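You operate a simulated robot arm through the tools that you are given. There is no shell and no other tool.

You are at the controls of a simulated robot arm. One attempt, no reset.

JOB
Stop ports P1 and P5, put their leads back in their holders, then switch off the blue tester.

Only the result counts: the job must be done as asked and must still hold three seconds after the hand-in. Knocking over, shifting, dropping, spilling or breaking anything else fails it.

ROBOT AND FRAMES
A 6-joint arm with a two-finger gripper, fixed in place. Base frame: the origin is at the foot of the arm, x ahead of it, y to its left, z up. Lengths are in m, angles in degrees, forces in N, time in s.
Its first joint turns from -166.0 to 166.0 degrees. Payload 2.45 kg.
The tool frame sits at the grasp point between the pads (the TCP): z along the fingers, y along the line on which they close. The tips reach 0.02 m beyond it. The gripper opens to 0.14 m. The gripper's body begins 0.168 m behind the TCP.
Orientation is that of the tool frame in the base frame, as a unit quaternion [x, y, z, w]. With the fingers straight down and closing along the base's y, the tool's x points along the base's -x, its y along +y and its z along -z.

CONTROLS
- The arm moves only by the tool play_rows. Its argument "motion" is a list of rows, each a list of 7 numbers: the shift along the tool's x, y, z in m, then the turn, a rotation vector about the tool's x, y, z in degrees, then the finger opening in m, from 0 to 0.14. In form: [[dx, dy, dz, ax, ay, az, fingers], ...]. A call has 1 to 20 rows; each row shifts and turns the commanded pose from where the row before left it, along the tool's axes as they then stand. A row lasts 0.2 s, in which the tool goes at most 0.05 m and 8.6 degrees; a call with a longer step from one row to the next is refused whole, and so is a gripper value outside its range. A pose out of reach is approached as far as the arm can. The call stops where the force on the tool passes 90 N (or 10 N more than at its start, if that is more) or the arm is blocked; 0.2 s more then pass. Each finger travels about 0.045 m/s and halts on what it meets, pressing with about 22 N; the grip force reading is that of the motor and also rises with nothing between the fingers. The clock runs only during rows and for 0.2 s after the last one: add rows that do not move to give the fingers time. The reply holds the time, the measured pose of the TCP, the force on the tool along the base axes, the opening and the grip force, in the units named above and with some noise, with the torque about the TCP (base axes, N m) and any sound that the robot's microphone picked up, and new pictures: "pictures" is both (left out), scene, wrist or none.
- Cameras (640 x 400 px; columns grow to the right, rows downward): "scene" is fixed at [0.0502, -0.6523, 1.5037]; the picture's right is [0.92, -0.40, 0.00], its down [-0.10, -0.24, -0.97] and it looks along [0.39, 0.88, -0.26] (base axes); focal length 328 px, centre (320, 200). "wrist" rides on the gripper at [0.078, 0.011, -0.209] in the tool frame; the picture's right is [-0.14, 0.99, 0.00], its down [-0.92, -0.13, -0.37] and it looks along [-0.36, -0.05, 0.93] (tool axes); focal length 280 px, centre (320, 200). There is no depth. A picture from a camera that has moved, and an enlarged one, comes with that camera's place and axes in the base frame and with its lens.
- close_up(camera, box): a new picture of the part [left, top, right, bottom] of that camera's present view, enlarged. The clock stands still meanwhile.
- hand_in(): hands the job in; it is judged then, once.

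Nothing tells you positions but the pictures and the camera data. Unless the task says otherwise, let go and move clear before handing in.

The tools are called after "Call:" by a JSON object that holds its "op" and its "data". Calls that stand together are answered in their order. play_rows: Moves the arm, as the interface text tells. Its arguments: {"type":"object","properties":{"motion":{"type":"array","items":{"type":"array","items":{"type":"number"}}},"pictures":{"type":"string","enum":["both","scene","wrist","none"]}},"required":["motion"]} The other tools are called the same way: close_up (camera, box) takes an enlarged picture of a part of a camera's view; hand_in () hands the job in.

At the start:

```text
t: 0.0
tcp_pos: [0.2173, 0.5228, 1.2222]
orientation: [-0.001, 1.0, 0.0, 0.001]
ft_force: [0.5, 1.0, -0.2]
moment: [-0.01, 0.03, 0.0]
width: 0.14
grip_force: 0.1
```

scene: 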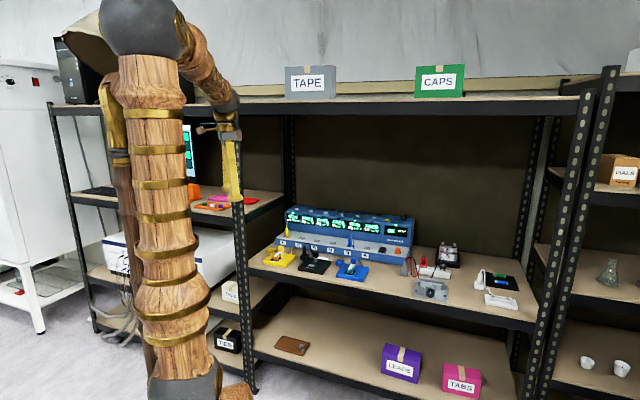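
wrist: 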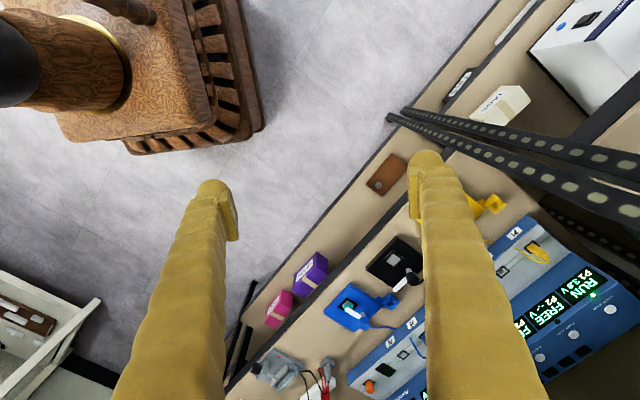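

I see a shelf with a blue tester that has several ports, with coloured lead holders in front of it. I'll look closer before moving anything.

Call:
{"op": "close_up", "data": {"camera": "scene", "box": [250, 190, 430, 300]}}

Call:
{"op": "close_up", "data": {"camera": "scene", "box": [380, 220, 540, 320]}}

Call:
{"op": "close_up", "data": {"camera": "wrist", "box": [320, 180, 640, 400]}}

```text
3.56 times, centred on (340, 245) of scene
camera zoom: at [0.0502, -0.6523, 1.5037], right [0.92, -0.4, 0.0], down [-0.1, -0.24, -0.97], along [0.39, 0.88, -0.26], focal length 1166 px, centre (249, 40)
```

zoom: 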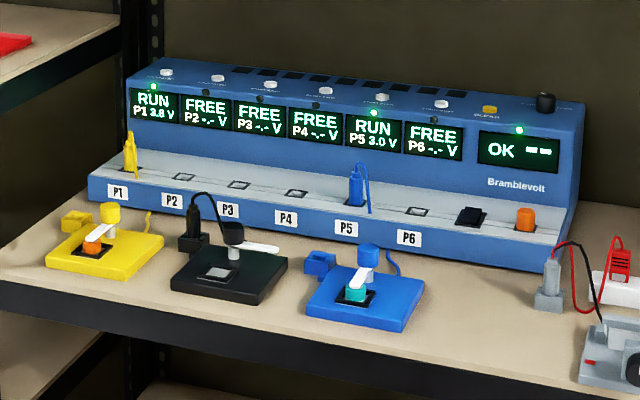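

```text
4.00 times, centred on (460, 270) of scene
camera zoom: at [0.0502, -0.6523, 1.5037], right [0.92, -0.4, 0.0], down [-0.1, -0.24, -0.97], along [0.39, 0.88, -0.26], focal length 1312 px, centre (-240, -80)
```

zoom: 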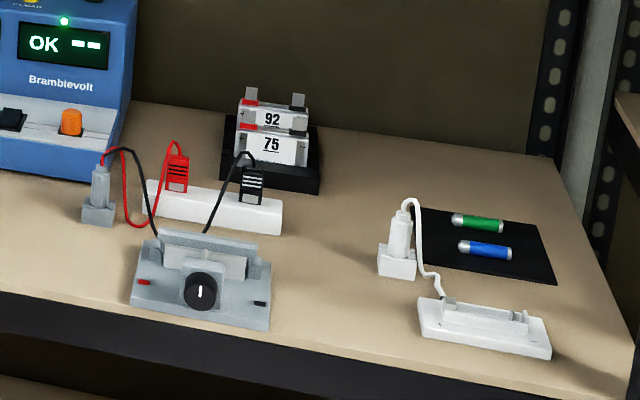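

```text
1.82 times, centred on (480, 290) of wrist
camera zoom: at [0.1396, 0.5337, 1.4305], right [0.14, 0.99, 0.0], down [0.92, -0.13, 0.37], along [0.36, -0.05, -0.93], focal length 510 px, centre (29, 36)
```

zoom: 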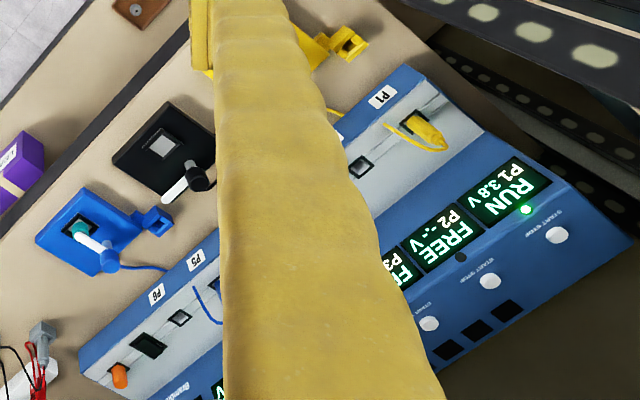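

The tester sits at an angle of about 45° on the shelf, at roughly (0.58, 1.02) to (1.02, 0.57) and z≈0.83, which means I'll have to tilt the tool outward to reach it. First I'll yaw to face it and move to a viewing pose.

Call:
{"op": "play_rows", "data": {"motion": [[0, 0, 0, 0, 0, -7.5, 0.14], [0, 0, 0, 0, 0, -7.5, 0.14], [0, 0, 0, 0, 0, -7.5, 0.14], [0, 0, 0, 0, 0, -7.5, 0.14], [0, 0, 0, 0, 0, -7.5, 0.14], [0, 0, 0, 0, 0, -7.5, 0.14], [-0.0253, -0.0319, 0.0103, 0, 0, 0, 0.14], [-0.0253, -0.0319, 0.0103, 0, 0, 0, 0.14], [-0.0253, -0.0319, 0.0103, 0, 0, 0, 0.14], [-0.0253, -0.0319, 0.0103, 0, 0, 0, 0.14], [-0.0253, -0.0319, 0.0103, 0, 0, 0, 0.14], [-0.0253, -0.0319, 0.0103, 0, 0, 0, 0.14], [-0.0253, -0.0319, 0.0103, 0, 0, 0, 0.14]]}}

```text
t: 2.8
tcp_pos: [0.4975, 0.4921, 1.1464]
orientation: [-0.383, 0.924, -0.001, 0.0]
ft_force: [-0.3, -1.3, 1.0]
moment: [0.01, 0.03, -0.02]
width: 0.1402
grip_force: 0.0
camera wrist: at [0.4363, 0.4445, 1.3554], right [-0.6, 0.8, 0.0], down [0.74, 0.56, 0.37], along [0.29, 0.22, -0.93], focal length 280 px, centre (320, 200)
```

scene: 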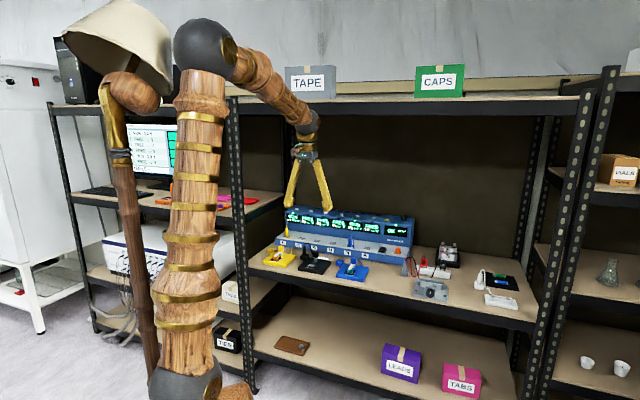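
wrist: 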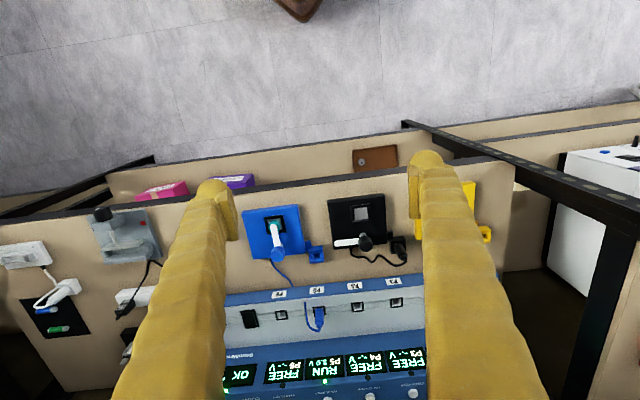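

The wrist view shows the tester upside-down, since image down is outward. I'll zoom in to measure and read the labels.

Call:
{"op": "close_up", "data": {"camera": "wrist", "box": [220, 180, 440, 320]}}

Call:
{"op": "close_up", "data": {"camera": "wrist", "box": [220, 280, 430, 400]}}

Call:
{"op": "close_up", "data": {"camera": "scene", "box": [270, 200, 420, 270]}}

```text
2.86 times, centred on (330, 250) of wrist
camera zoom: at [0.4363, 0.4445, 1.3554], right [-0.6, 0.8, 0.0], down [0.74, 0.56, 0.37], along [0.29, 0.22, -0.93], focal length 801 px, centre (291, 57)
```

zoom: 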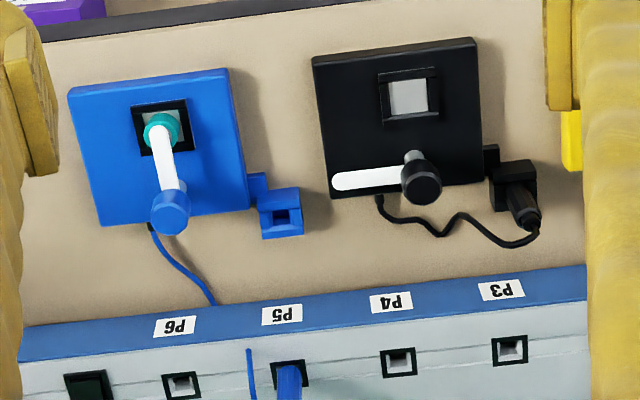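

```text
3.05 times, centred on (325, 340) of wrist
camera zoom: at [0.4363, 0.4445, 1.3554], right [-0.6, 0.8, 0.0], down [0.74, 0.56, 0.37], along [0.29, 0.22, -0.93], focal length 854 px, centre (305, -227)
```

zoom: 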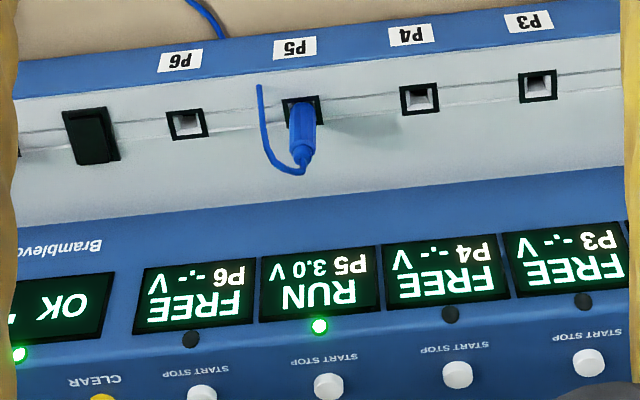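

```text
4.27 times, centred on (345, 235) of scene
camera zoom: at [0.0502, -0.6523, 1.5037], right [0.92, -0.4, 0.0], down [-0.1, -0.24, -0.97], along [0.39, 0.88, -0.26], focal length 1400 px, centre (213, 51)
```

zoom: 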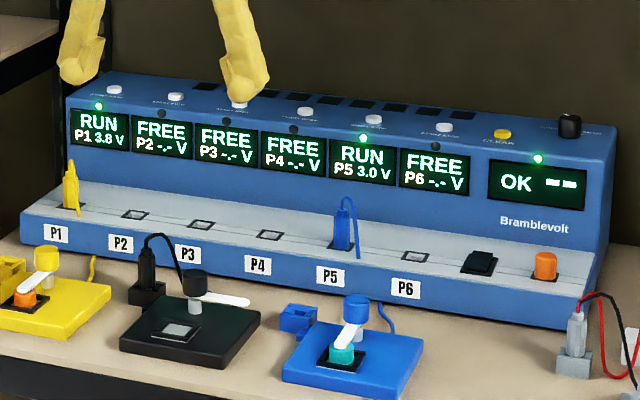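

I need to identify the black rocker, the orange control and the black knob at the tester's right end. I'll move the camera right and tilt it to read their labels.

Call:
{"op": "play_rows", "data": {"motion": [[0, -0.045, 0, 0, 0, 0, 0.14], [0, -0.045, 0, 0, 0, 0, 0.14], [0, -0.045, 0, 0, 0, 0, 0.14], [0, -0.045, 0, 0, 0, 0, 0.14], [0, -0.045, 0, 0, 0, 0, 0.14], [0, -0.03, 0, 0, 0, 0, 0.14], [0, 0, 0, 0, -8, 0, 0.14], [0, 0, 0, 0, -8, 0, 0.14], [0, 0, 0, 0, -8, 0, 0.14]]}}

```text
t: 4.8
tcp_pos: [0.683, 0.3091, 1.1508]
orientation: [-0.374, 0.904, 0.08, 0.193]
ft_force: [0.4, 0.2, -0.5]
moment: [0.0, 0.0, -0.01]
width: 0.1403
grip_force: 0.1
camera wrist: at [0.564, 0.207, 1.3076], right [-0.61, 0.79, 0.06], down [0.58, 0.4, 0.71], along [0.54, 0.47, -0.7], focal length 280 px, centre (320, 200)
```

scene: 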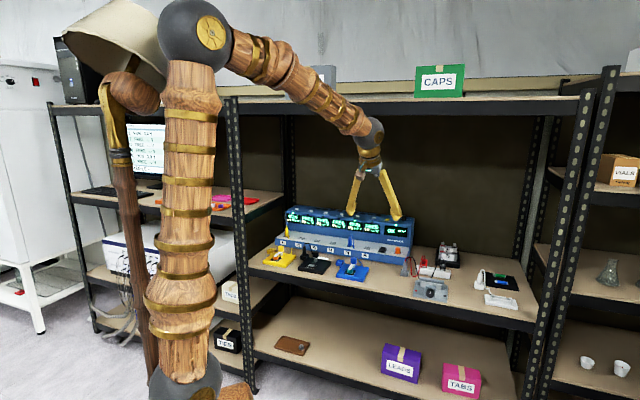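
wrist: 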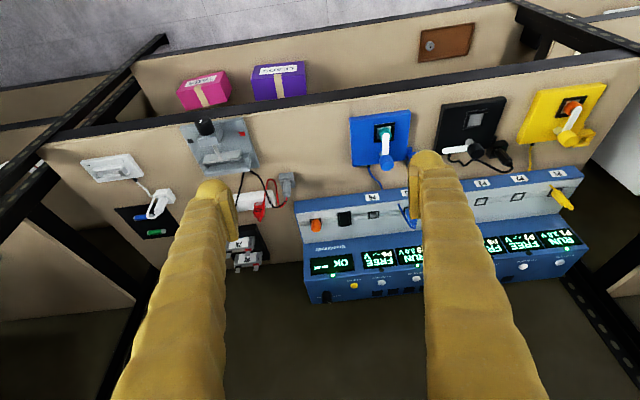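

Call:
{"op": "close_up", "data": {"camera": "wrist", "box": [290, 190, 420, 310]}}

Call:
{"op": "close_up", "data": {"camera": "wrist", "box": [300, 210, 370, 255]}}

Call:
{"op": "close_up", "data": {"camera": "wrist", "box": [300, 255, 370, 310]}}

Call:
{"op": "close_up", "data": {"camera": "wrist", "box": [440, 70, 640, 280]}}

```text
3.33 times, centred on (355, 250) of wrist
camera zoom: at [0.564, 0.207, 1.3076], right [-0.61, 0.79, 0.06], down [0.58, 0.4, 0.71], along [0.54, 0.47, -0.7], focal length 935 px, centre (203, 33)
```

zoom: 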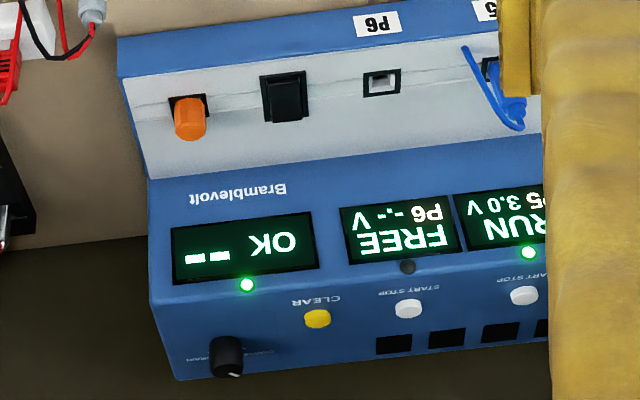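

```text
8.89 times, centred on (335, 232) of wrist
camera zoom: at [0.564, 0.207, 1.3076], right [-0.61, 0.79, 0.06], down [0.58, 0.4, 0.71], along [0.54, 0.47, -0.7], focal length 2492 px, centre (187, -89)
```

zoom: 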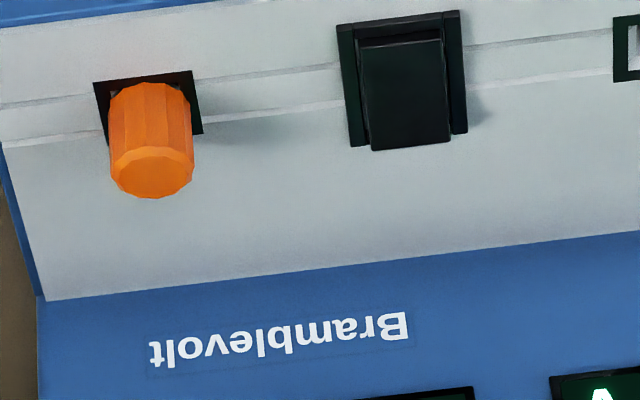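

```text
7.27 times, centred on (335, 282) of wrist
camera zoom: at [0.564, 0.207, 1.3076], right [-0.61, 0.79, 0.06], down [0.58, 0.4, 0.71], along [0.54, 0.47, -0.7], focal length 2039 px, centre (211, -400)
```

zoom: 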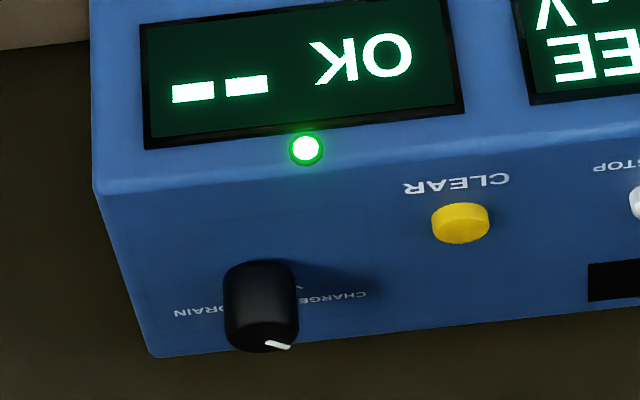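

```text
1.90 times, centred on (540, 175) of wrist
camera zoom: at [0.564, 0.207, 1.3076], right [-0.61, 0.79, 0.06], down [0.58, 0.4, 0.71], along [0.54, 0.47, -0.7], focal length 534 px, centre (-99, 248)
```

zoom: 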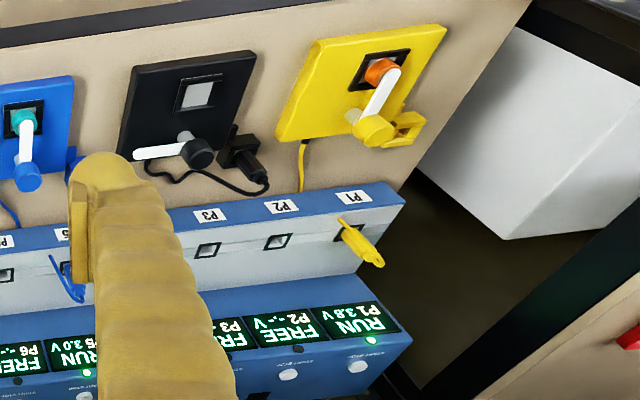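

I take the black rocker to be the tester's power switch. The knob beside it is charge/drain, and each port has its own white START/STOP button on top. The ports are near r≈1.11 and z≈0.827 along a line at exactly 45°, and the buttons are near r≈1.27 and z≈0.94. I'll tilt further and centre on P5 for a better look.

Call:
{"op": "play_rows", "data": {"motion": [[0, 0.039, 0, 0, -8.2, 0, 0.14], [0, 0.039, 0, 0, -8.2, 0, 0.14], [0, 0.039, 0, 0, -8.2, 0, 0.14], [0, 0.039, 0, 0, -8.2, 0, 0.14], [0, 0.039, 0, 0, -8.2, 0, 0.14], [0, 0, 0, 0, 0, 0, 0.14]]}}

```text
t: 6.4
tcp_pos: [0.497, 0.4698, 1.1288]
orientation: [-0.488, 0.711, 0.174, 0.474]
ft_force: [0.1, -1.1, -0.4]
moment: [0.01, -0.01, 0.01]
width: 0.14
grip_force: 0.1
stopped in row 6: the arm was blocked; the commanded pose is now the measured one
camera wrist: at [0.3775, 0.284, 1.1621], right [-0.84, 0.53, -0.1], down [-0.01, 0.17, 0.99], along [0.54, 0.83, -0.13], focal length 280 px, centre (320, 200)
```

scene: 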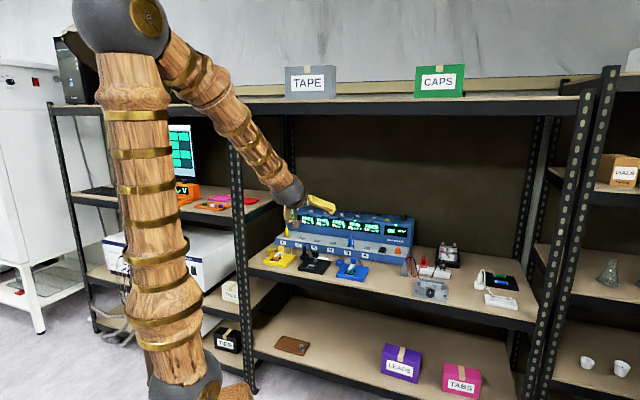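
wrist: 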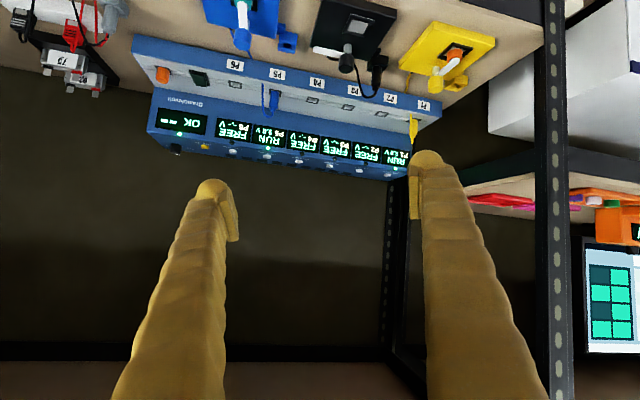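

The arm hit a joint limit because it was too folded for that tilt, and the tool got skewed. I'll restore a clean yaw at about 40° of tilt and tilt further only once the arm is extended.

Call:
{"op": "play_rows", "data": {"motion": [[0, 0, 0, 0.98, 4.34, 4.08, 0.14], [0, 0, 0, 0.98, 4.34, 4.08, 0.14], [0, 0, 0, 0.98, 4.34, 4.08, 0.14], [0, 0, 0, 0.98, 4.34, 4.08, 0.14], [0, 0, 0, 0.98, 4.34, 4.08, 0.14], [0, 0, 0, 0, 0, 0, 0.14]], "pictures": "scene"}}

```text
t: 7.8
tcp_pos: [0.4924, 0.4726, 1.1259]
orientation: [-0.393, 0.84, 0.148, 0.343]
ft_force: [0.6, -0.4, -0.1]
moment: [0.01, 0.02, 0.04]
width: 0.1402
grip_force: 0.1
out of reach, approached as far as the arm can: row 3, 4
```

scene: 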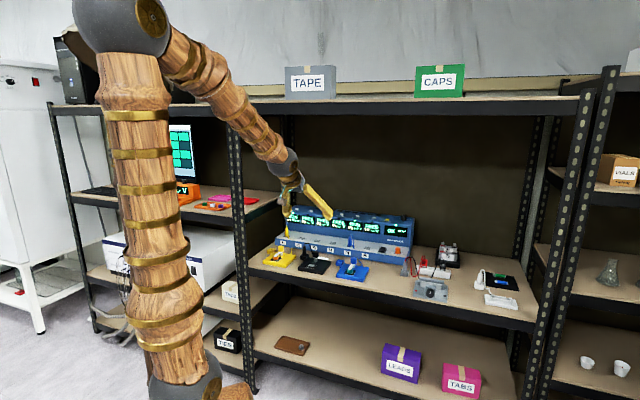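

The tool is nearly clean again at 44° of tilt. I'll move outward so the arm is in a comfortable range, then re-measure.

Call:
{"op": "play_rows", "data": {"motion": [[-0.0287, -0.0033, 0.0277, 0, 0, 0, 0.14], [-0.0287, -0.0033, 0.0277, 0, 0, 0, 0.14], [-0.0287, -0.0033, 0.0277, 0, 0, 0, 0.14], [-0.0287, -0.0033, 0.0277, 0, 0, 0, 0.14], [-0.0287, -0.0033, 0.0277, 0, 0, 0, 0.14], [0, 0, 0, 0, 0, 0, 0.14]]}}

```text
t: 9.2
tcp_pos: [0.6333, 0.6132, 1.1274]
orientation: [-0.392, 0.841, 0.147, 0.343]
ft_force: [-0.5, -1.0, -0.4]
moment: [-0.01, -0.01, 0.0]
width: 0.1402
grip_force: 0.0
camera wrist: at [0.493, 0.4686, 1.2229], right [-0.69, 0.72, 0.07], down [0.35, 0.24, 0.91], along [0.63, 0.65, -0.42], focal length 280 px, centre (320, 200)
```

scene: 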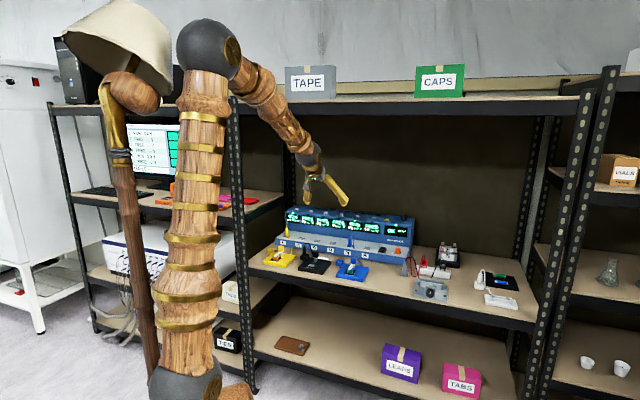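
wrist: 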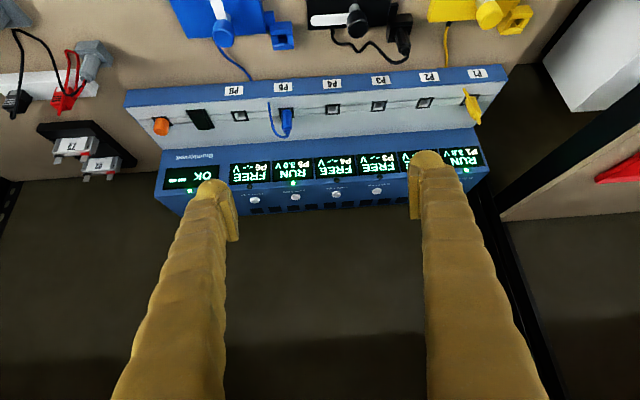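

I'll align the yaw exactly to the tester and set the tilt to 50°, then zoom in on the buttons.

Call:
{"op": "play_rows", "data": {"motion": [[0, 0, 0, 1.28, -3.02, 2.03, 0.14], [0, 0, 0, 1.28, -3.02, 2.03, 0.14], [0, 0, 0, 0, 0, 0, 0.14]], "pictures": "wrist"}}

Call:
{"op": "close_up", "data": {"camera": "wrist", "box": [220, 60, 420, 220]}}

Call:
{"op": "close_up", "data": {"camera": "wrist", "box": [130, 60, 260, 220]}}

Call:
{"op": "close_up", "data": {"camera": "wrist", "box": [370, 40, 530, 200]}}

```text
t: 10.0
tcp_pos: [0.6327, 0.6119, 1.1268]
orientation: [-0.347, 0.837, 0.162, 0.391]
ft_force: [-0.2, -0.2, 0.2]
moment: [-0.04, -0.01, -0.01]
width: 0.14
grip_force: 0.1
camera wrist: at [0.4774, 0.4723, 1.2009], right [-0.64, 0.76, 0.11], down [0.31, 0.13, 0.94], along [0.71, 0.63, -0.32], focal length 280 px, centre (320, 200)
```

wrist: 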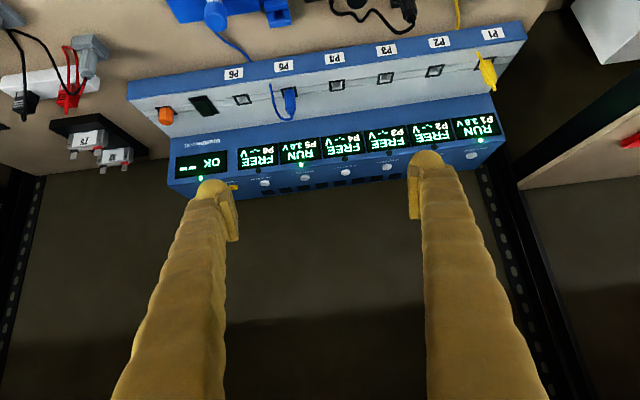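

```text
2.50 times, centred on (320, 140) of wrist
camera zoom: at [0.4774, 0.4723, 1.2009], right [-0.64, 0.76, 0.11], down [0.31, 0.13, 0.94], along [0.71, 0.63, -0.32], focal length 701 px, centre (320, 350)
```

zoom: 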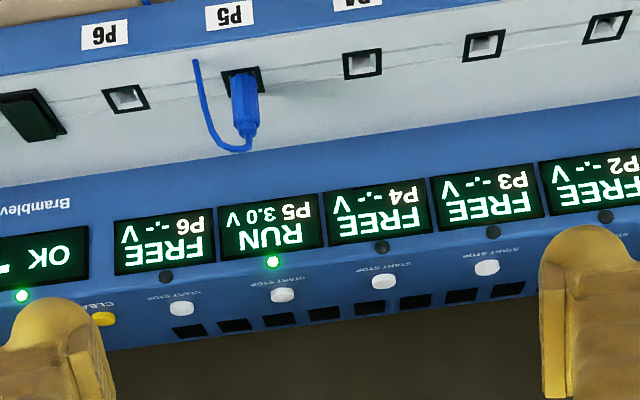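

```text
2.50 times, centred on (195, 140) of wrist
camera zoom: at [0.4774, 0.4723, 1.2009], right [-0.64, 0.76, 0.11], down [0.31, 0.13, 0.94], along [0.71, 0.63, -0.32], focal length 701 px, centre (632, 350)
```

zoom: 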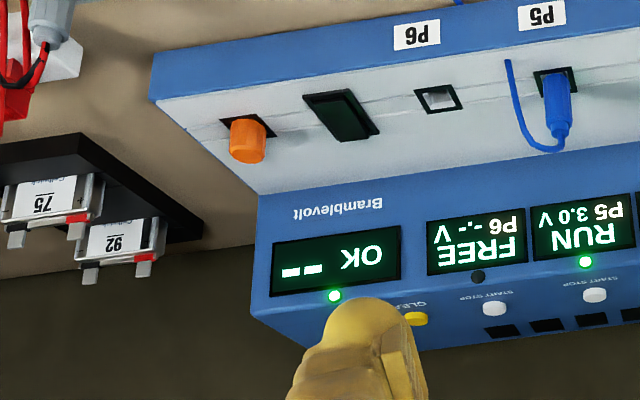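

```text
2.50 times, centred on (450, 120) of wrist
camera zoom: at [0.4774, 0.4723, 1.2009], right [-0.64, 0.76, 0.11], down [0.31, 0.13, 0.94], along [0.71, 0.63, -0.32], focal length 701 px, centre (-5, 400)
```

zoom: 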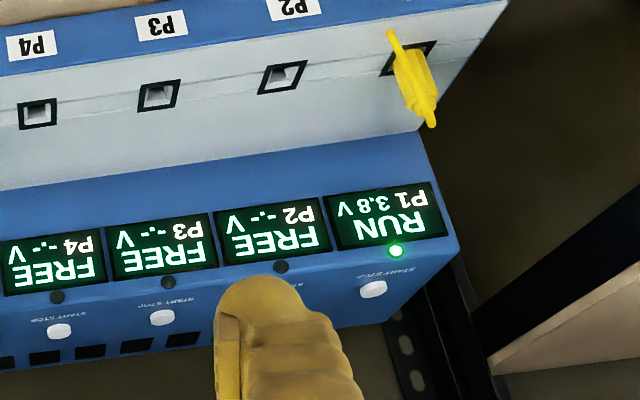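

Yaw and tilt are clean now. Triangulating puts the P5 button at about r=1.245, t=0.066, z=0.952. I'll close the fingers and move above it at a steeper tilt.

Call:
{"op": "play_rows", "data": {"motion": [[-0.0175, -0.0073, 0.0357, 0, 0, 0, 0.0], [-0.0175, -0.0073, 0.0357, 0, 0, 0, 0.0], [-0.0175, -0.0073, 0.0357, 0, 0, 0, 0.0], [-0.0175, -0.0073, 0.0357, 0, 0, 0, 0.0], [-0.0175, -0.0073, 0.0357, 0, 0, 0, 0.0], [-0.0175, -0.0073, 0.0357, 0, 0, 0, 0.0], [-0.0175, -0.0073, 0.0357, 0, 0, 0, 0.0], [0, 0, 0, 0, -5, 0, 0.0], [0, 0, 0, 0, -5, 0, 0.0], [0, 0, 0, 0, 0, 0, 0.0]]}}

```text
t: 12.2
tcp_pos: [0.8695, 0.7546, 1.0572]
orientation: [-0.327, 0.822, 0.157, 0.439]
ft_force: [0.0, -0.2, -0.2]
moment: [-0.01, 0.0, -0.02]
width: 0.0
grip_force: 21.7
out of reach, approached as far as the arm can: row 9
camera wrist: at [0.7035, 0.6172, 1.1096], right [-0.61, 0.79, 0.08], down [0.23, 0.07, 0.97], along [0.76, 0.62, -0.22], focal length 280 px, centre (320, 200)
```

scene: 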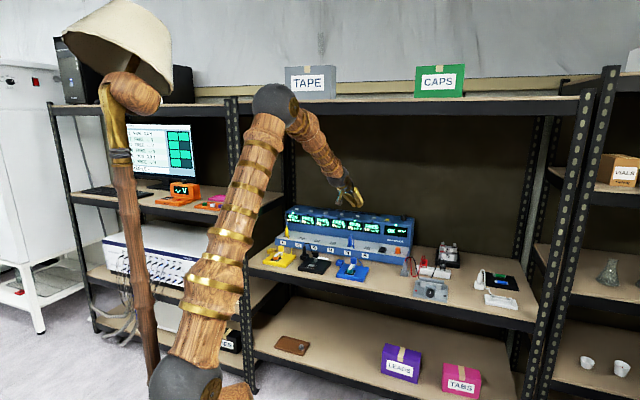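
wrist: 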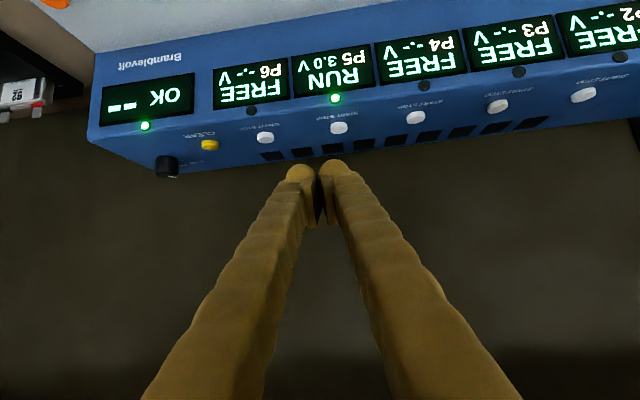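

The tilt topped out near 55° at this reach, so I'll use 52° and correct the yaw. The P5 button works out to r≈1.245, t≈0.062, z≈0.95, and I'll hover just above it.

Call:
{"op": "play_rows", "data": {"motion": [[0, 0, 0, -3.0, 3.5, -0.14, 0.0], [-0.0091, 0.0064, 0.0317, 0, 0, 0, 0.0], [-0.0091, 0.0064, 0.0317, 0, 0, 0, 0.0], [-0.0091, 0.0064, 0.0317, 0, 0, 0, 0.0], [0, 0, 0, 0, 0, 0, 0.0]]}}

```text
t: 13.4
tcp_pos: [0.9317, 0.8346, 1.036]
orientation: [-0.328, 0.813, 0.167, 0.451]
ft_force: [-0.2, 0.8, 0.0]
moment: [0.02, -0.02, 0.02]
width: 0.0
grip_force: 22.2
out of reach, approached as far as the arm can: row 1
camera wrist: at [0.7649, 0.6944, 1.0819], right [-0.62, 0.78, 0.09], down [0.21, 0.05, 0.98], along [0.75, 0.63, -0.19], focal length 280 px, centre (320, 200)
```

scene: 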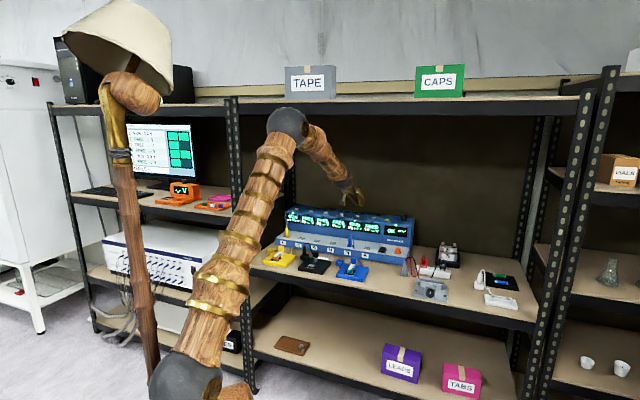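
wrist: 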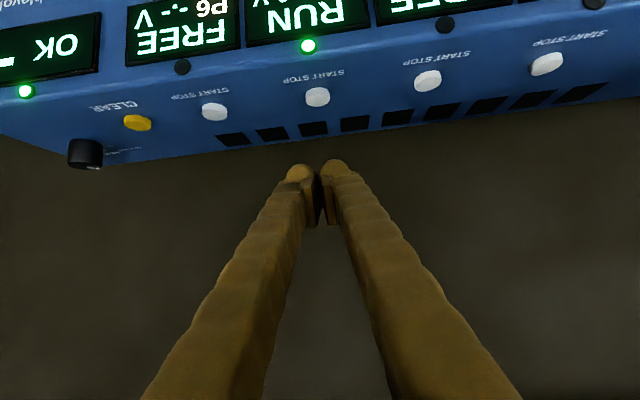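

The tool is now almost in line with the forearm, which looks like a wrist singularity and would explain the odd "out of reach" messages. I'll reduce the tilt to 40°, away from the singularity, while hovering above the tester.

Call:
{"op": "play_rows", "data": {"motion": [[0, 0, -0.005, -0.77, 5.82, -0.05, 0.0], [0, 0, -0.005, -0.77, 5.82, -0.05, 0.0], [0, 0, 0, -0.77, 5.82, -0.05, 0.0], [0, 0, 0, 0, 0, 0, 0.0]]}}

```text
t: 14.4
tcp_pos: [0.9261, 0.8301, 1.041]
orientation: [-0.358, 0.869, 0.129, 0.316]
ft_force: [-0.2, -0.2, -0.7]
moment: [-0.03, 0.01, -0.02]
width: 0.0001
grip_force: 21.6
camera wrist: at [0.7813, 0.7007, 1.1504], right [-0.62, 0.78, 0.09], down [0.42, 0.24, 0.87], along [0.66, 0.58, -0.48], focal length 280 px, centre (320, 200)
```

scene: 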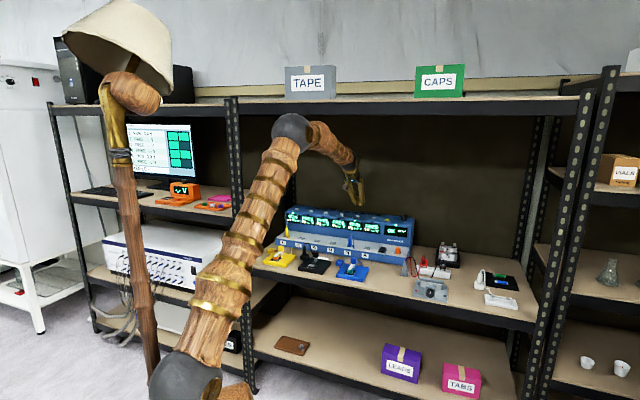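
wrist: 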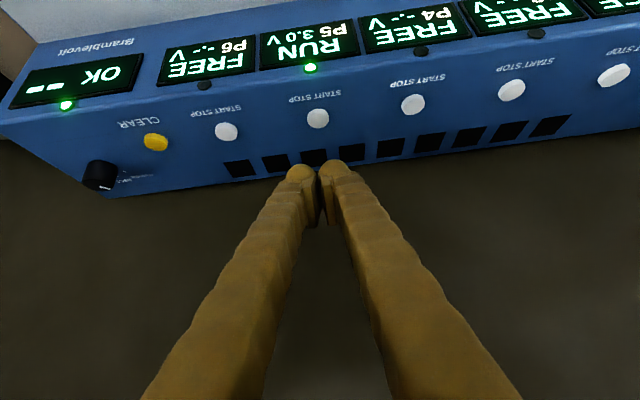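

The tool is clean at 40° of tilt with no reach trouble. I refine the P5 button to r≈1.251, t≈0.0625, z≈0.9455 and descend to about 1 cm above it.

Call:
{"op": "play_rows", "data": {"motion": [[0.0145, 0.0025, 0.0244, 0, 0, 0, 0.0], [0.0145, 0.0025, 0.0244, 0, 0, 0, 0.0], [0, 0, 0, 0, 0, 0, 0.0]], "pictures": "wrist"}}

Call:
{"op": "close_up", "data": {"camera": "wrist", "box": [220, 60, 420, 240]}}

Call:
{"op": "close_up", "data": {"camera": "scene", "box": [290, 160, 430, 260]}}

```text
t: 15.2
tcp_pos: [0.9288, 0.8387, 0.986]
orientation: [-0.358, 0.868, 0.13, 0.317]
ft_force: [0.3, 0.8, 0.0]
moment: [-0.04, -0.03, 0.02]
width: 0.0
grip_force: 22.3
camera wrist: at [0.7841, 0.7096, 1.095], right [-0.62, 0.78, 0.09], down [0.42, 0.24, 0.87], along [0.66, 0.58, -0.48], focal length 280 px, centre (320, 200)
```

wrist: 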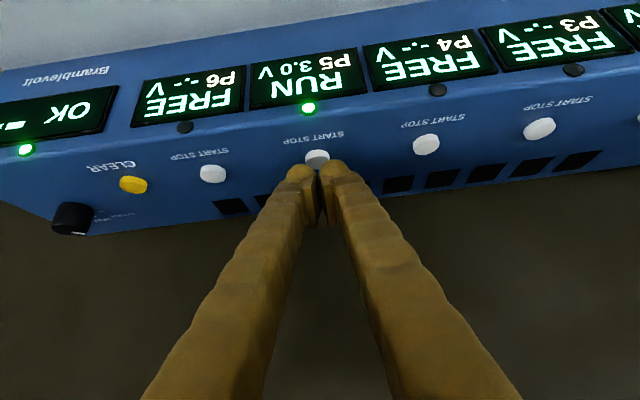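

```text
2.22 times, centred on (320, 150) of wrist
camera zoom: at [0.7841, 0.7096, 1.095], right [-0.62, 0.78, 0.09], down [0.42, 0.24, 0.87], along [0.66, 0.58, -0.48], focal length 623 px, centre (320, 311)
```

zoom: 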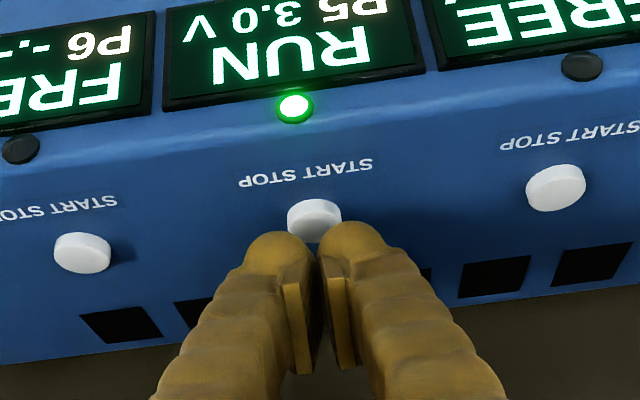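

```text
4.00 times, centred on (360, 210) of scene
camera zoom: at [0.0502, -0.6523, 1.5037], right [0.92, -0.4, 0.0], down [-0.1, -0.24, -0.97], along [0.39, 0.88, -0.26], focal length 1312 px, centre (160, 160)
```

zoom: 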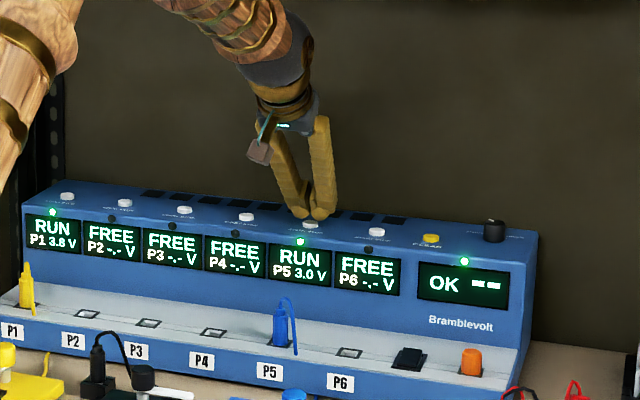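

The closed fingertips line up with the P5 button, about 1 cm above it. I'll shift a few mm outward and descend in small steps while watching the force.

Call:
{"op": "play_rows", "data": {"motion": [[0.0013, 0, 0.0093, 0, 0, 0, 0.0], [0, 0, 0, 0, 0, 0, 0.0]], "pictures": "wrist"}}

Call:
{"op": "close_up", "data": {"camera": "wrist", "box": [220, 60, 420, 240]}}

```text
t: 15.8
tcp_pos: [0.9323, 0.843, 0.9774]
orientation: [-0.359, 0.869, 0.13, 0.316]
ft_force: [0.0, 0.5, 1.8]
moment: [-0.03, 0.02, -0.02]
width: 0.0061
grip_force: 29.0
heard: click
camera wrist: at [0.7878, 0.7134, 1.0865], right [-0.62, 0.78, 0.09], down [0.42, 0.24, 0.87], along [0.66, 0.58, -0.48], focal length 280 px, centre (320, 200)
```

wrist: 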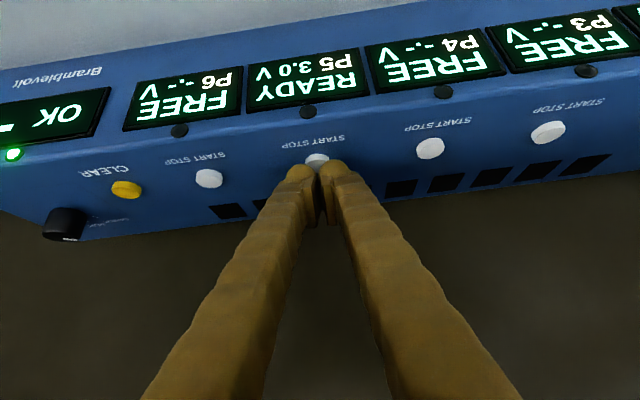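

```text
2.22 times, centred on (320, 150) of wrist
camera zoom: at [0.7878, 0.7134, 1.0865], right [-0.62, 0.78, 0.09], down [0.42, 0.24, 0.87], along [0.66, 0.58, -0.48], focal length 623 px, centre (320, 311)
```

zoom: 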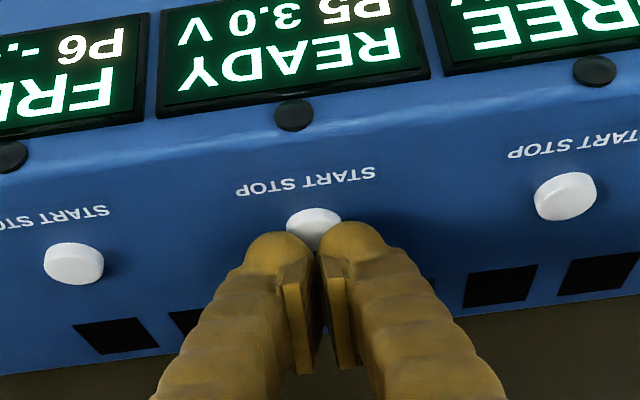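

The click was heard and P5 now shows READY, so it is stopped. I'll lift straight up and move left toward P1, stopping partway to check clearance to the left post.

Call:
{"op": "play_rows", "data": {"motion": [[-0.0129, 0, -0.0154, 0, 0, 0, 0.0], [-0.0257, 0, -0.0307, 0, 0, 0, 0.0], [0, 0.045, 0, 0, 0, 0, 0.0], [0, 0.045, 0, 0, 0, 0, 0.0], [0, 0.045, 0, 0, 0, 0, 0.0], [0, 0.045, 0, 0, 0, 0, 0.0], [0, 0, 0, 0, 0, 0, 0.0]]}}

```text
t: 17.4
tcp_pos: [0.8045, 0.9725, 1.036]
orientation: [-0.359, 0.869, 0.129, 0.316]
ft_force: [-0.3, 0.5, 0.3]
moment: [0.0, 0.04, 0.0]
width: 0.0
grip_force: 29.5
camera wrist: at [0.6591, 0.8445, 1.1459], right [-0.62, 0.78, 0.09], down [0.42, 0.24, 0.87], along [0.66, 0.58, -0.48], focal length 280 px, centre (320, 200)
```

scene: 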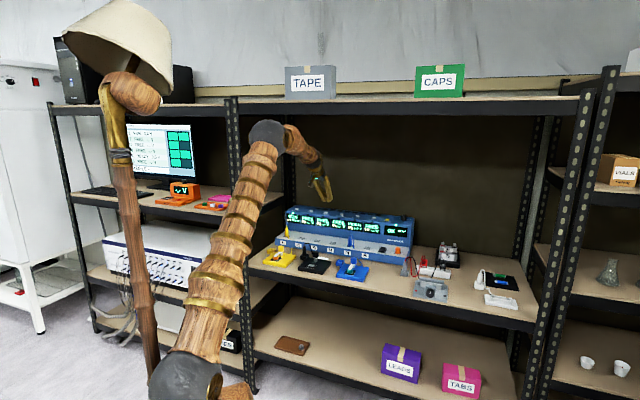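
wrist: 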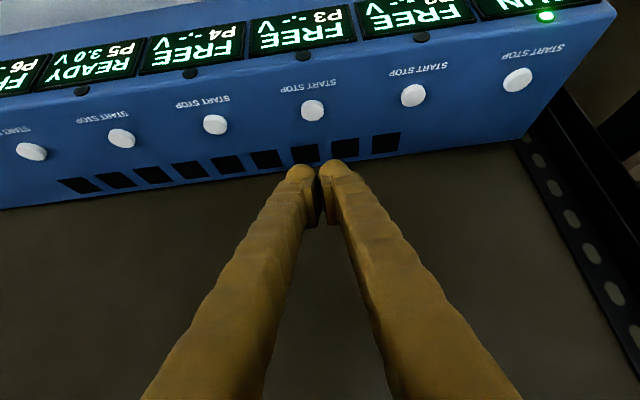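

P1's button should be at r≈1.252, t≈-0.308. The left-hand shelf is far enough away, so I'll continue left to hover over P1's button.

Call:
{"op": "play_rows", "data": {"motion": [[0, 0.0473, 0, 0, 0, 0, 0.0], [0, 0.0473, 0, 0, 0, 0, 0.0], [0, 0.0473, 0, 0, 0, 0, 0.0], [0, 0.0473, 0, 0, 0, 0, 0.0], [0, 0, 0, 0, 0, 0, 0.0]]}}

```text
t: 18.6
tcp_pos: [0.6705, 1.1058, 1.0346]
orientation: [-0.358, 0.869, 0.129, 0.317]
ft_force: [0.3, -0.5, 0.2]
moment: [0.03, -0.03, 0.0]
width: 0.0
grip_force: 29.6
camera wrist: at [0.5257, 0.977, 1.1434], right [-0.62, 0.78, 0.09], down [0.42, 0.24, 0.87], along [0.66, 0.58, -0.48], focal length 280 px, centre (320, 200)
```

scene: 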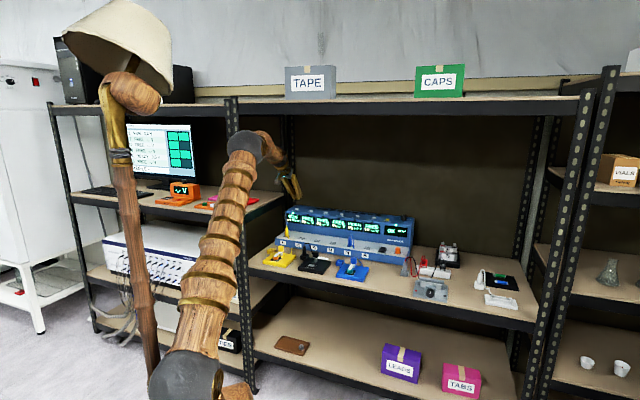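
wrist: 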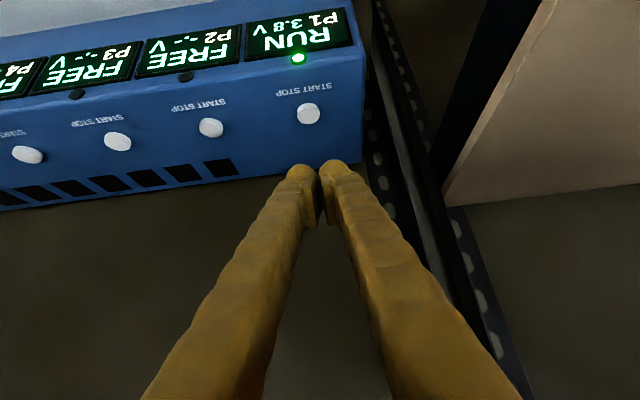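

P1's button is directly ahead below the tips. I'll descend with a 2.5 mm correction and press, the same way as P5.

Call:
{"op": "play_rows", "data": {"motion": [[0.0159, -0.00125, 0.019, 0, 0, 0, 0.0], [0.0159, -0.00125, 0.019, 0, 0, 0, 0.0], [0.0048, 0, 0.0057, 0, 0, 0, 0.0], [0, 0, 0, 0, 0, 0, 0.0]], "pictures": "wrist"}}

```text
t: 19.6
tcp_pos: [0.6755, 1.1036, 0.9779]
orientation: [-0.358, 0.869, 0.13, 0.316]
ft_force: [0.3, 0.5, 0.1]
moment: [-0.01, -0.01, 0.01]
width: 0.0
grip_force: 29.1
camera wrist: at [0.5295, 0.975, 1.0876], right [-0.62, 0.78, 0.09], down [0.42, 0.24, 0.87], along [0.66, 0.58, -0.48], focal length 280 px, centre (320, 200)
```

wrist: 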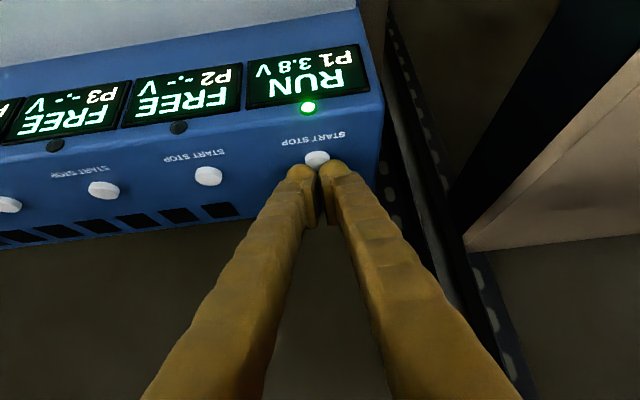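

There's no click yet, so I'll go down another 2 mm.

Call:
{"op": "play_rows", "data": {"motion": [[0.0013, 0, 0.0015, 0, 0, 0, 0.0], [0, 0, 0, 0, 0, 0, 0.0]], "pictures": "wrist"}}

```text
t: 20.2
tcp_pos: [0.6737, 1.1049, 0.9767]
orientation: [-0.358, 0.869, 0.129, 0.317]
ft_force: [-0.4, 0.0, 2.1]
moment: [0.01, 0.01, -0.02]
width: 0.0059
grip_force: 29.5
heard: click
camera wrist: at [0.5297, 0.975, 1.0861], right [-0.62, 0.78, 0.09], down [0.42, 0.24, 0.87], along [0.66, 0.58, -0.48], focal length 280 px, centre (320, 200)
```

wrist: 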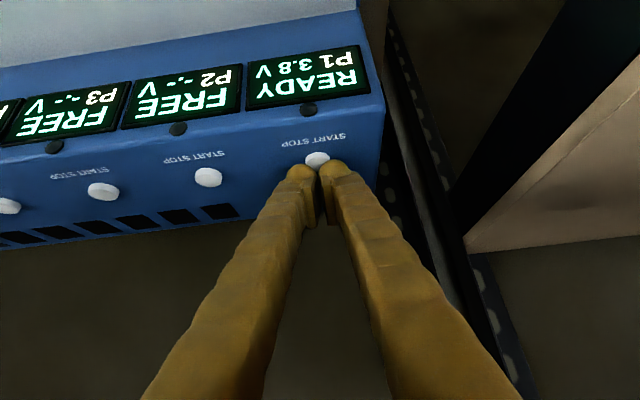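

P1 now shows READY too, so both ports are stopped. I'll lift off, back away and reduce the tilt to look at the P1 plug and the yellow holder.

Call:
{"op": "play_rows", "data": {"motion": [[-0.0193, 0, -0.023, 0, 0, 0, 0.0], [-0.0193, 0, -0.023, 0, 0, 0, 0.0], [0.0266, -0.0142, -0.0332, 0, 0, 0, 0.0], [0.0266, -0.0142, -0.0332, 0, 0, 0, 0.0], [0.0266, -0.0142, -0.0332, 0, 0, 0, 0.05], [0.0266, -0.0142, -0.0332, 0, 0, 0, 0.1], [0.0266, -0.0142, -0.0332, 0, 0, 0, 0.14], [0.0266, -0.0142, -0.0332, 0, 0, 0, 0.14], [0, 0, 0, 0, 7.5, 0, 0.14], [0, 0, 0, 0, 7.5, 0, 0.14], [0, 0, 0, 0, 0, 0, 0.14], [0, 0, 0, 0, 0, 0, 0.14]]}}

```text
t: 22.8
tcp_pos: [0.5559, 0.8686, 1.0882]
orientation: [-0.373, 0.903, 0.082, 0.2]
ft_force: [0.4, 0.9, -0.4]
moment: [0.04, -0.03, -0.01]
width: 0.1399
grip_force: 0.2
camera wrist: at [0.4365, 0.7636, 1.2431], right [-0.61, 0.79, 0.06], down [0.57, 0.39, 0.72], along [0.55, 0.47, -0.69], focal length 280 px, centre (320, 200)
```

scene: 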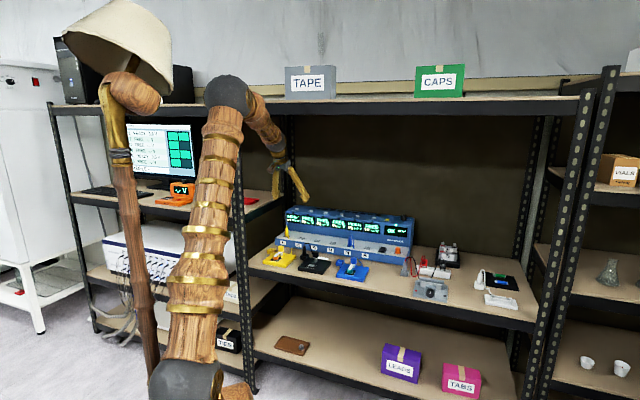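
wrist: 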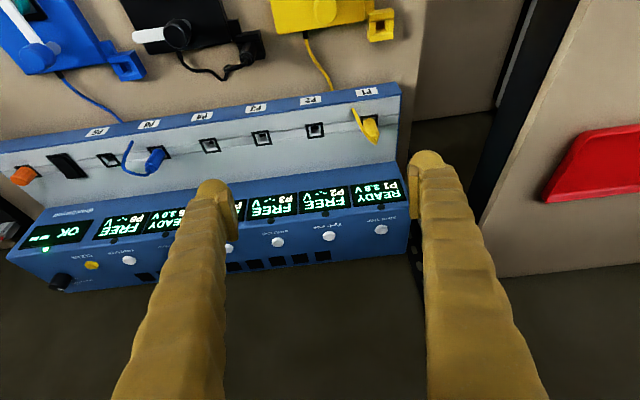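

Call:
{"op": "close_up", "data": {"camera": "wrist", "box": [250, 0, 450, 160]}}

Call:
{"op": "close_up", "data": {"camera": "wrist", "box": [330, 90, 410, 150]}}

Call:
{"op": "close_up", "data": {"camera": "scene", "box": [255, 215, 345, 285]}}

Call:
{"op": "close_up", "data": {"camera": "wrist", "box": [0, 0, 200, 180]}}

```text
2.50 times, centred on (350, 80) of wrist
camera zoom: at [0.4365, 0.7636, 1.2431], right [-0.61, 0.79, 0.06], down [0.57, 0.39, 0.72], along [0.55, 0.47, -0.69], focal length 701 px, centre (245, 500)
```

zoom: 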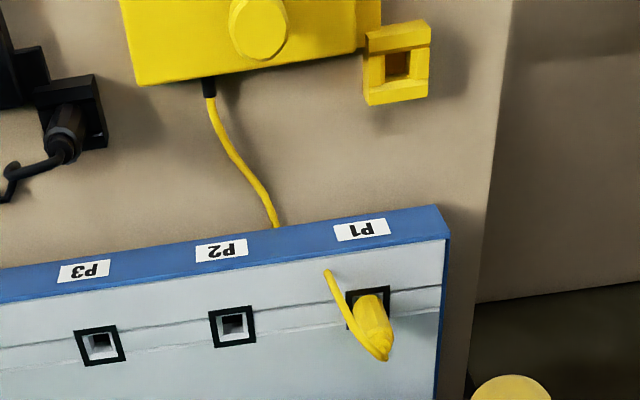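

```text
6.67 times, centred on (370, 120) of wrist
camera zoom: at [0.4365, 0.7636, 1.2431], right [-0.61, 0.79, 0.06], down [0.57, 0.39, 0.72], along [0.55, 0.47, -0.69], focal length 1869 px, centre (-13, 733)
```

zoom: 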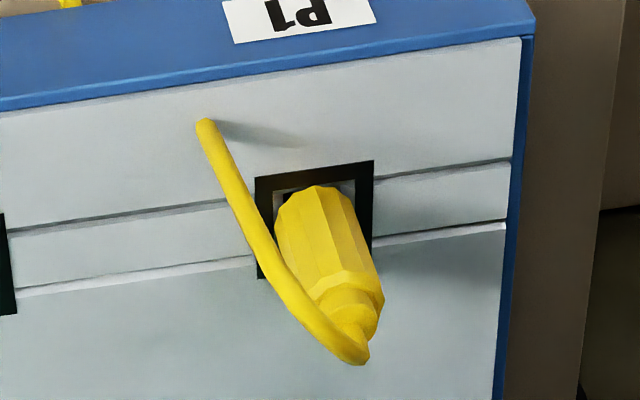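

```text
5.71 times, centred on (300, 250) of scene
camera zoom: at [0.0502, -0.6523, 1.5037], right [0.92, -0.4, 0.0], down [-0.1, -0.24, -0.97], along [0.39, 0.88, -0.26], focal length 1875 px, centre (434, -86)
```

zoom: 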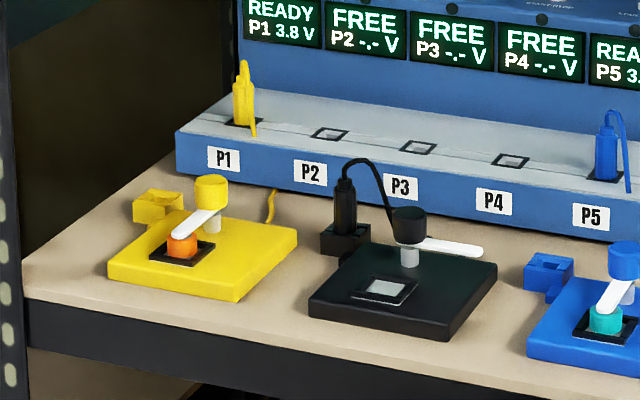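

```text
2.22 times, centred on (100, 90) of wrist
camera zoom: at [0.4365, 0.7636, 1.2431], right [-0.61, 0.79, 0.06], down [0.57, 0.39, 0.72], along [0.55, 0.47, -0.69], focal length 623 px, centre (809, 444)
```

zoom: 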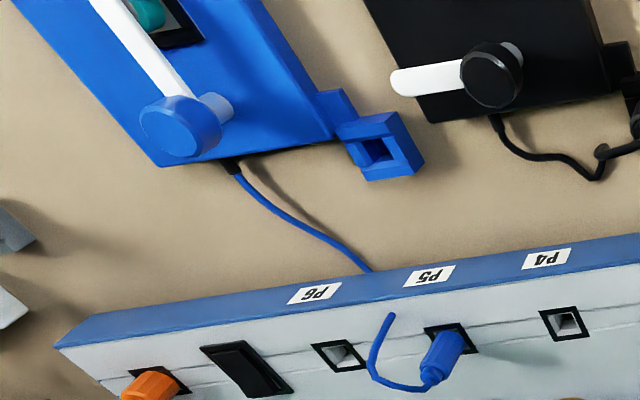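

I can see the geometry now. The plugs stand vertically in the ports at r≈1.11. The yellow holder cup is at about r=0.984, t=-0.332 and the blue one at about r=0.977, t=0.053, both with tops at z≈0.788. I'll do the blue lead first, so I'm moving above P5 with less tilt.

Call:
{"op": "play_rows", "data": {"motion": [[0, 0, 0, 0, 4.9, 0, 0.14], [0, 0, 0, 0, 4.9, 0, 0.14], [-0.0082, -0.0408, 0.0152, 0, 0, 0, 0.1], [-0.0082, -0.0408, 0.0152, 0, 0, 0, 0.1], [-0.0082, -0.0408, 0.0152, 0, 0, 0, 0.1], [-0.0082, -0.0408, 0.0152, 0, 0, 0, 0.1], [-0.0082, -0.0408, 0.0152, 0, 0, 0, 0.1], [-0.0082, -0.0408, 0.0152, 0, 0, 0, 0.1], [-0.0082, -0.0408, 0.0152, 0, 0, 0, 0.1], [0, 0, 0, 0, 0, 0, 0.1]]}}

Call:
{"op": "close_up", "data": {"camera": "wrist", "box": [220, 60, 420, 220]}}

```text
t: 25.0
tcp_pos: [0.8175, 0.7254, 0.9966]
orientation: [-0.379, 0.916, 0.051, 0.123]
ft_force: [0.2, 0.6, 0.1]
moment: [0.01, 0.05, -0.02]
width: 0.0998
grip_force: 0.1
camera wrist: at [0.7181, 0.6409, 1.1775], right [-0.6, 0.8, 0.04], down [0.65, 0.47, 0.6], along [0.46, 0.38, -0.8], focal length 280 px, centre (320, 200)
```

scene: 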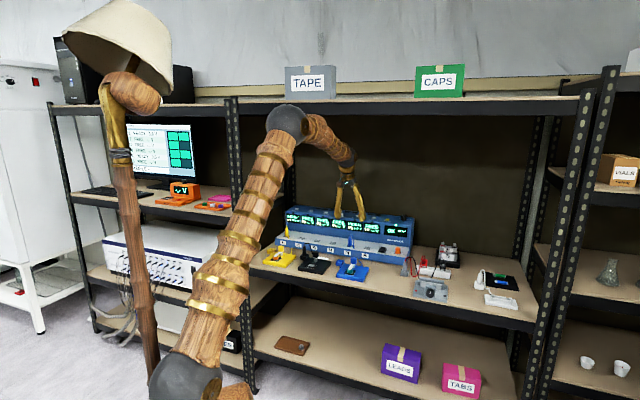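
wrist: 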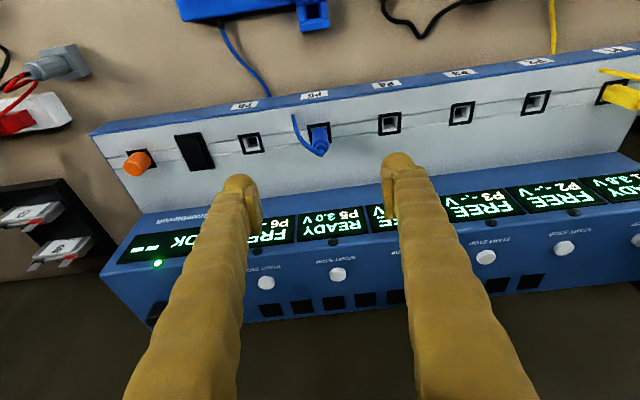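

```text
2.50 times, centred on (320, 140) of wrist
camera zoom: at [0.7181, 0.6409, 1.1775], right [-0.6, 0.8, 0.04], down [0.65, 0.47, 0.6], along [0.46, 0.38, -0.8], focal length 701 px, centre (320, 350)
```

zoom: 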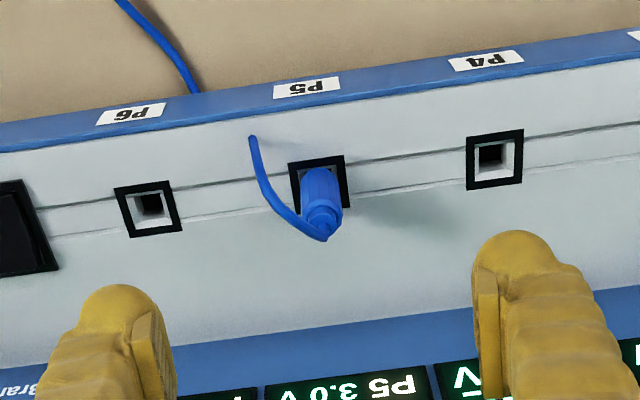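

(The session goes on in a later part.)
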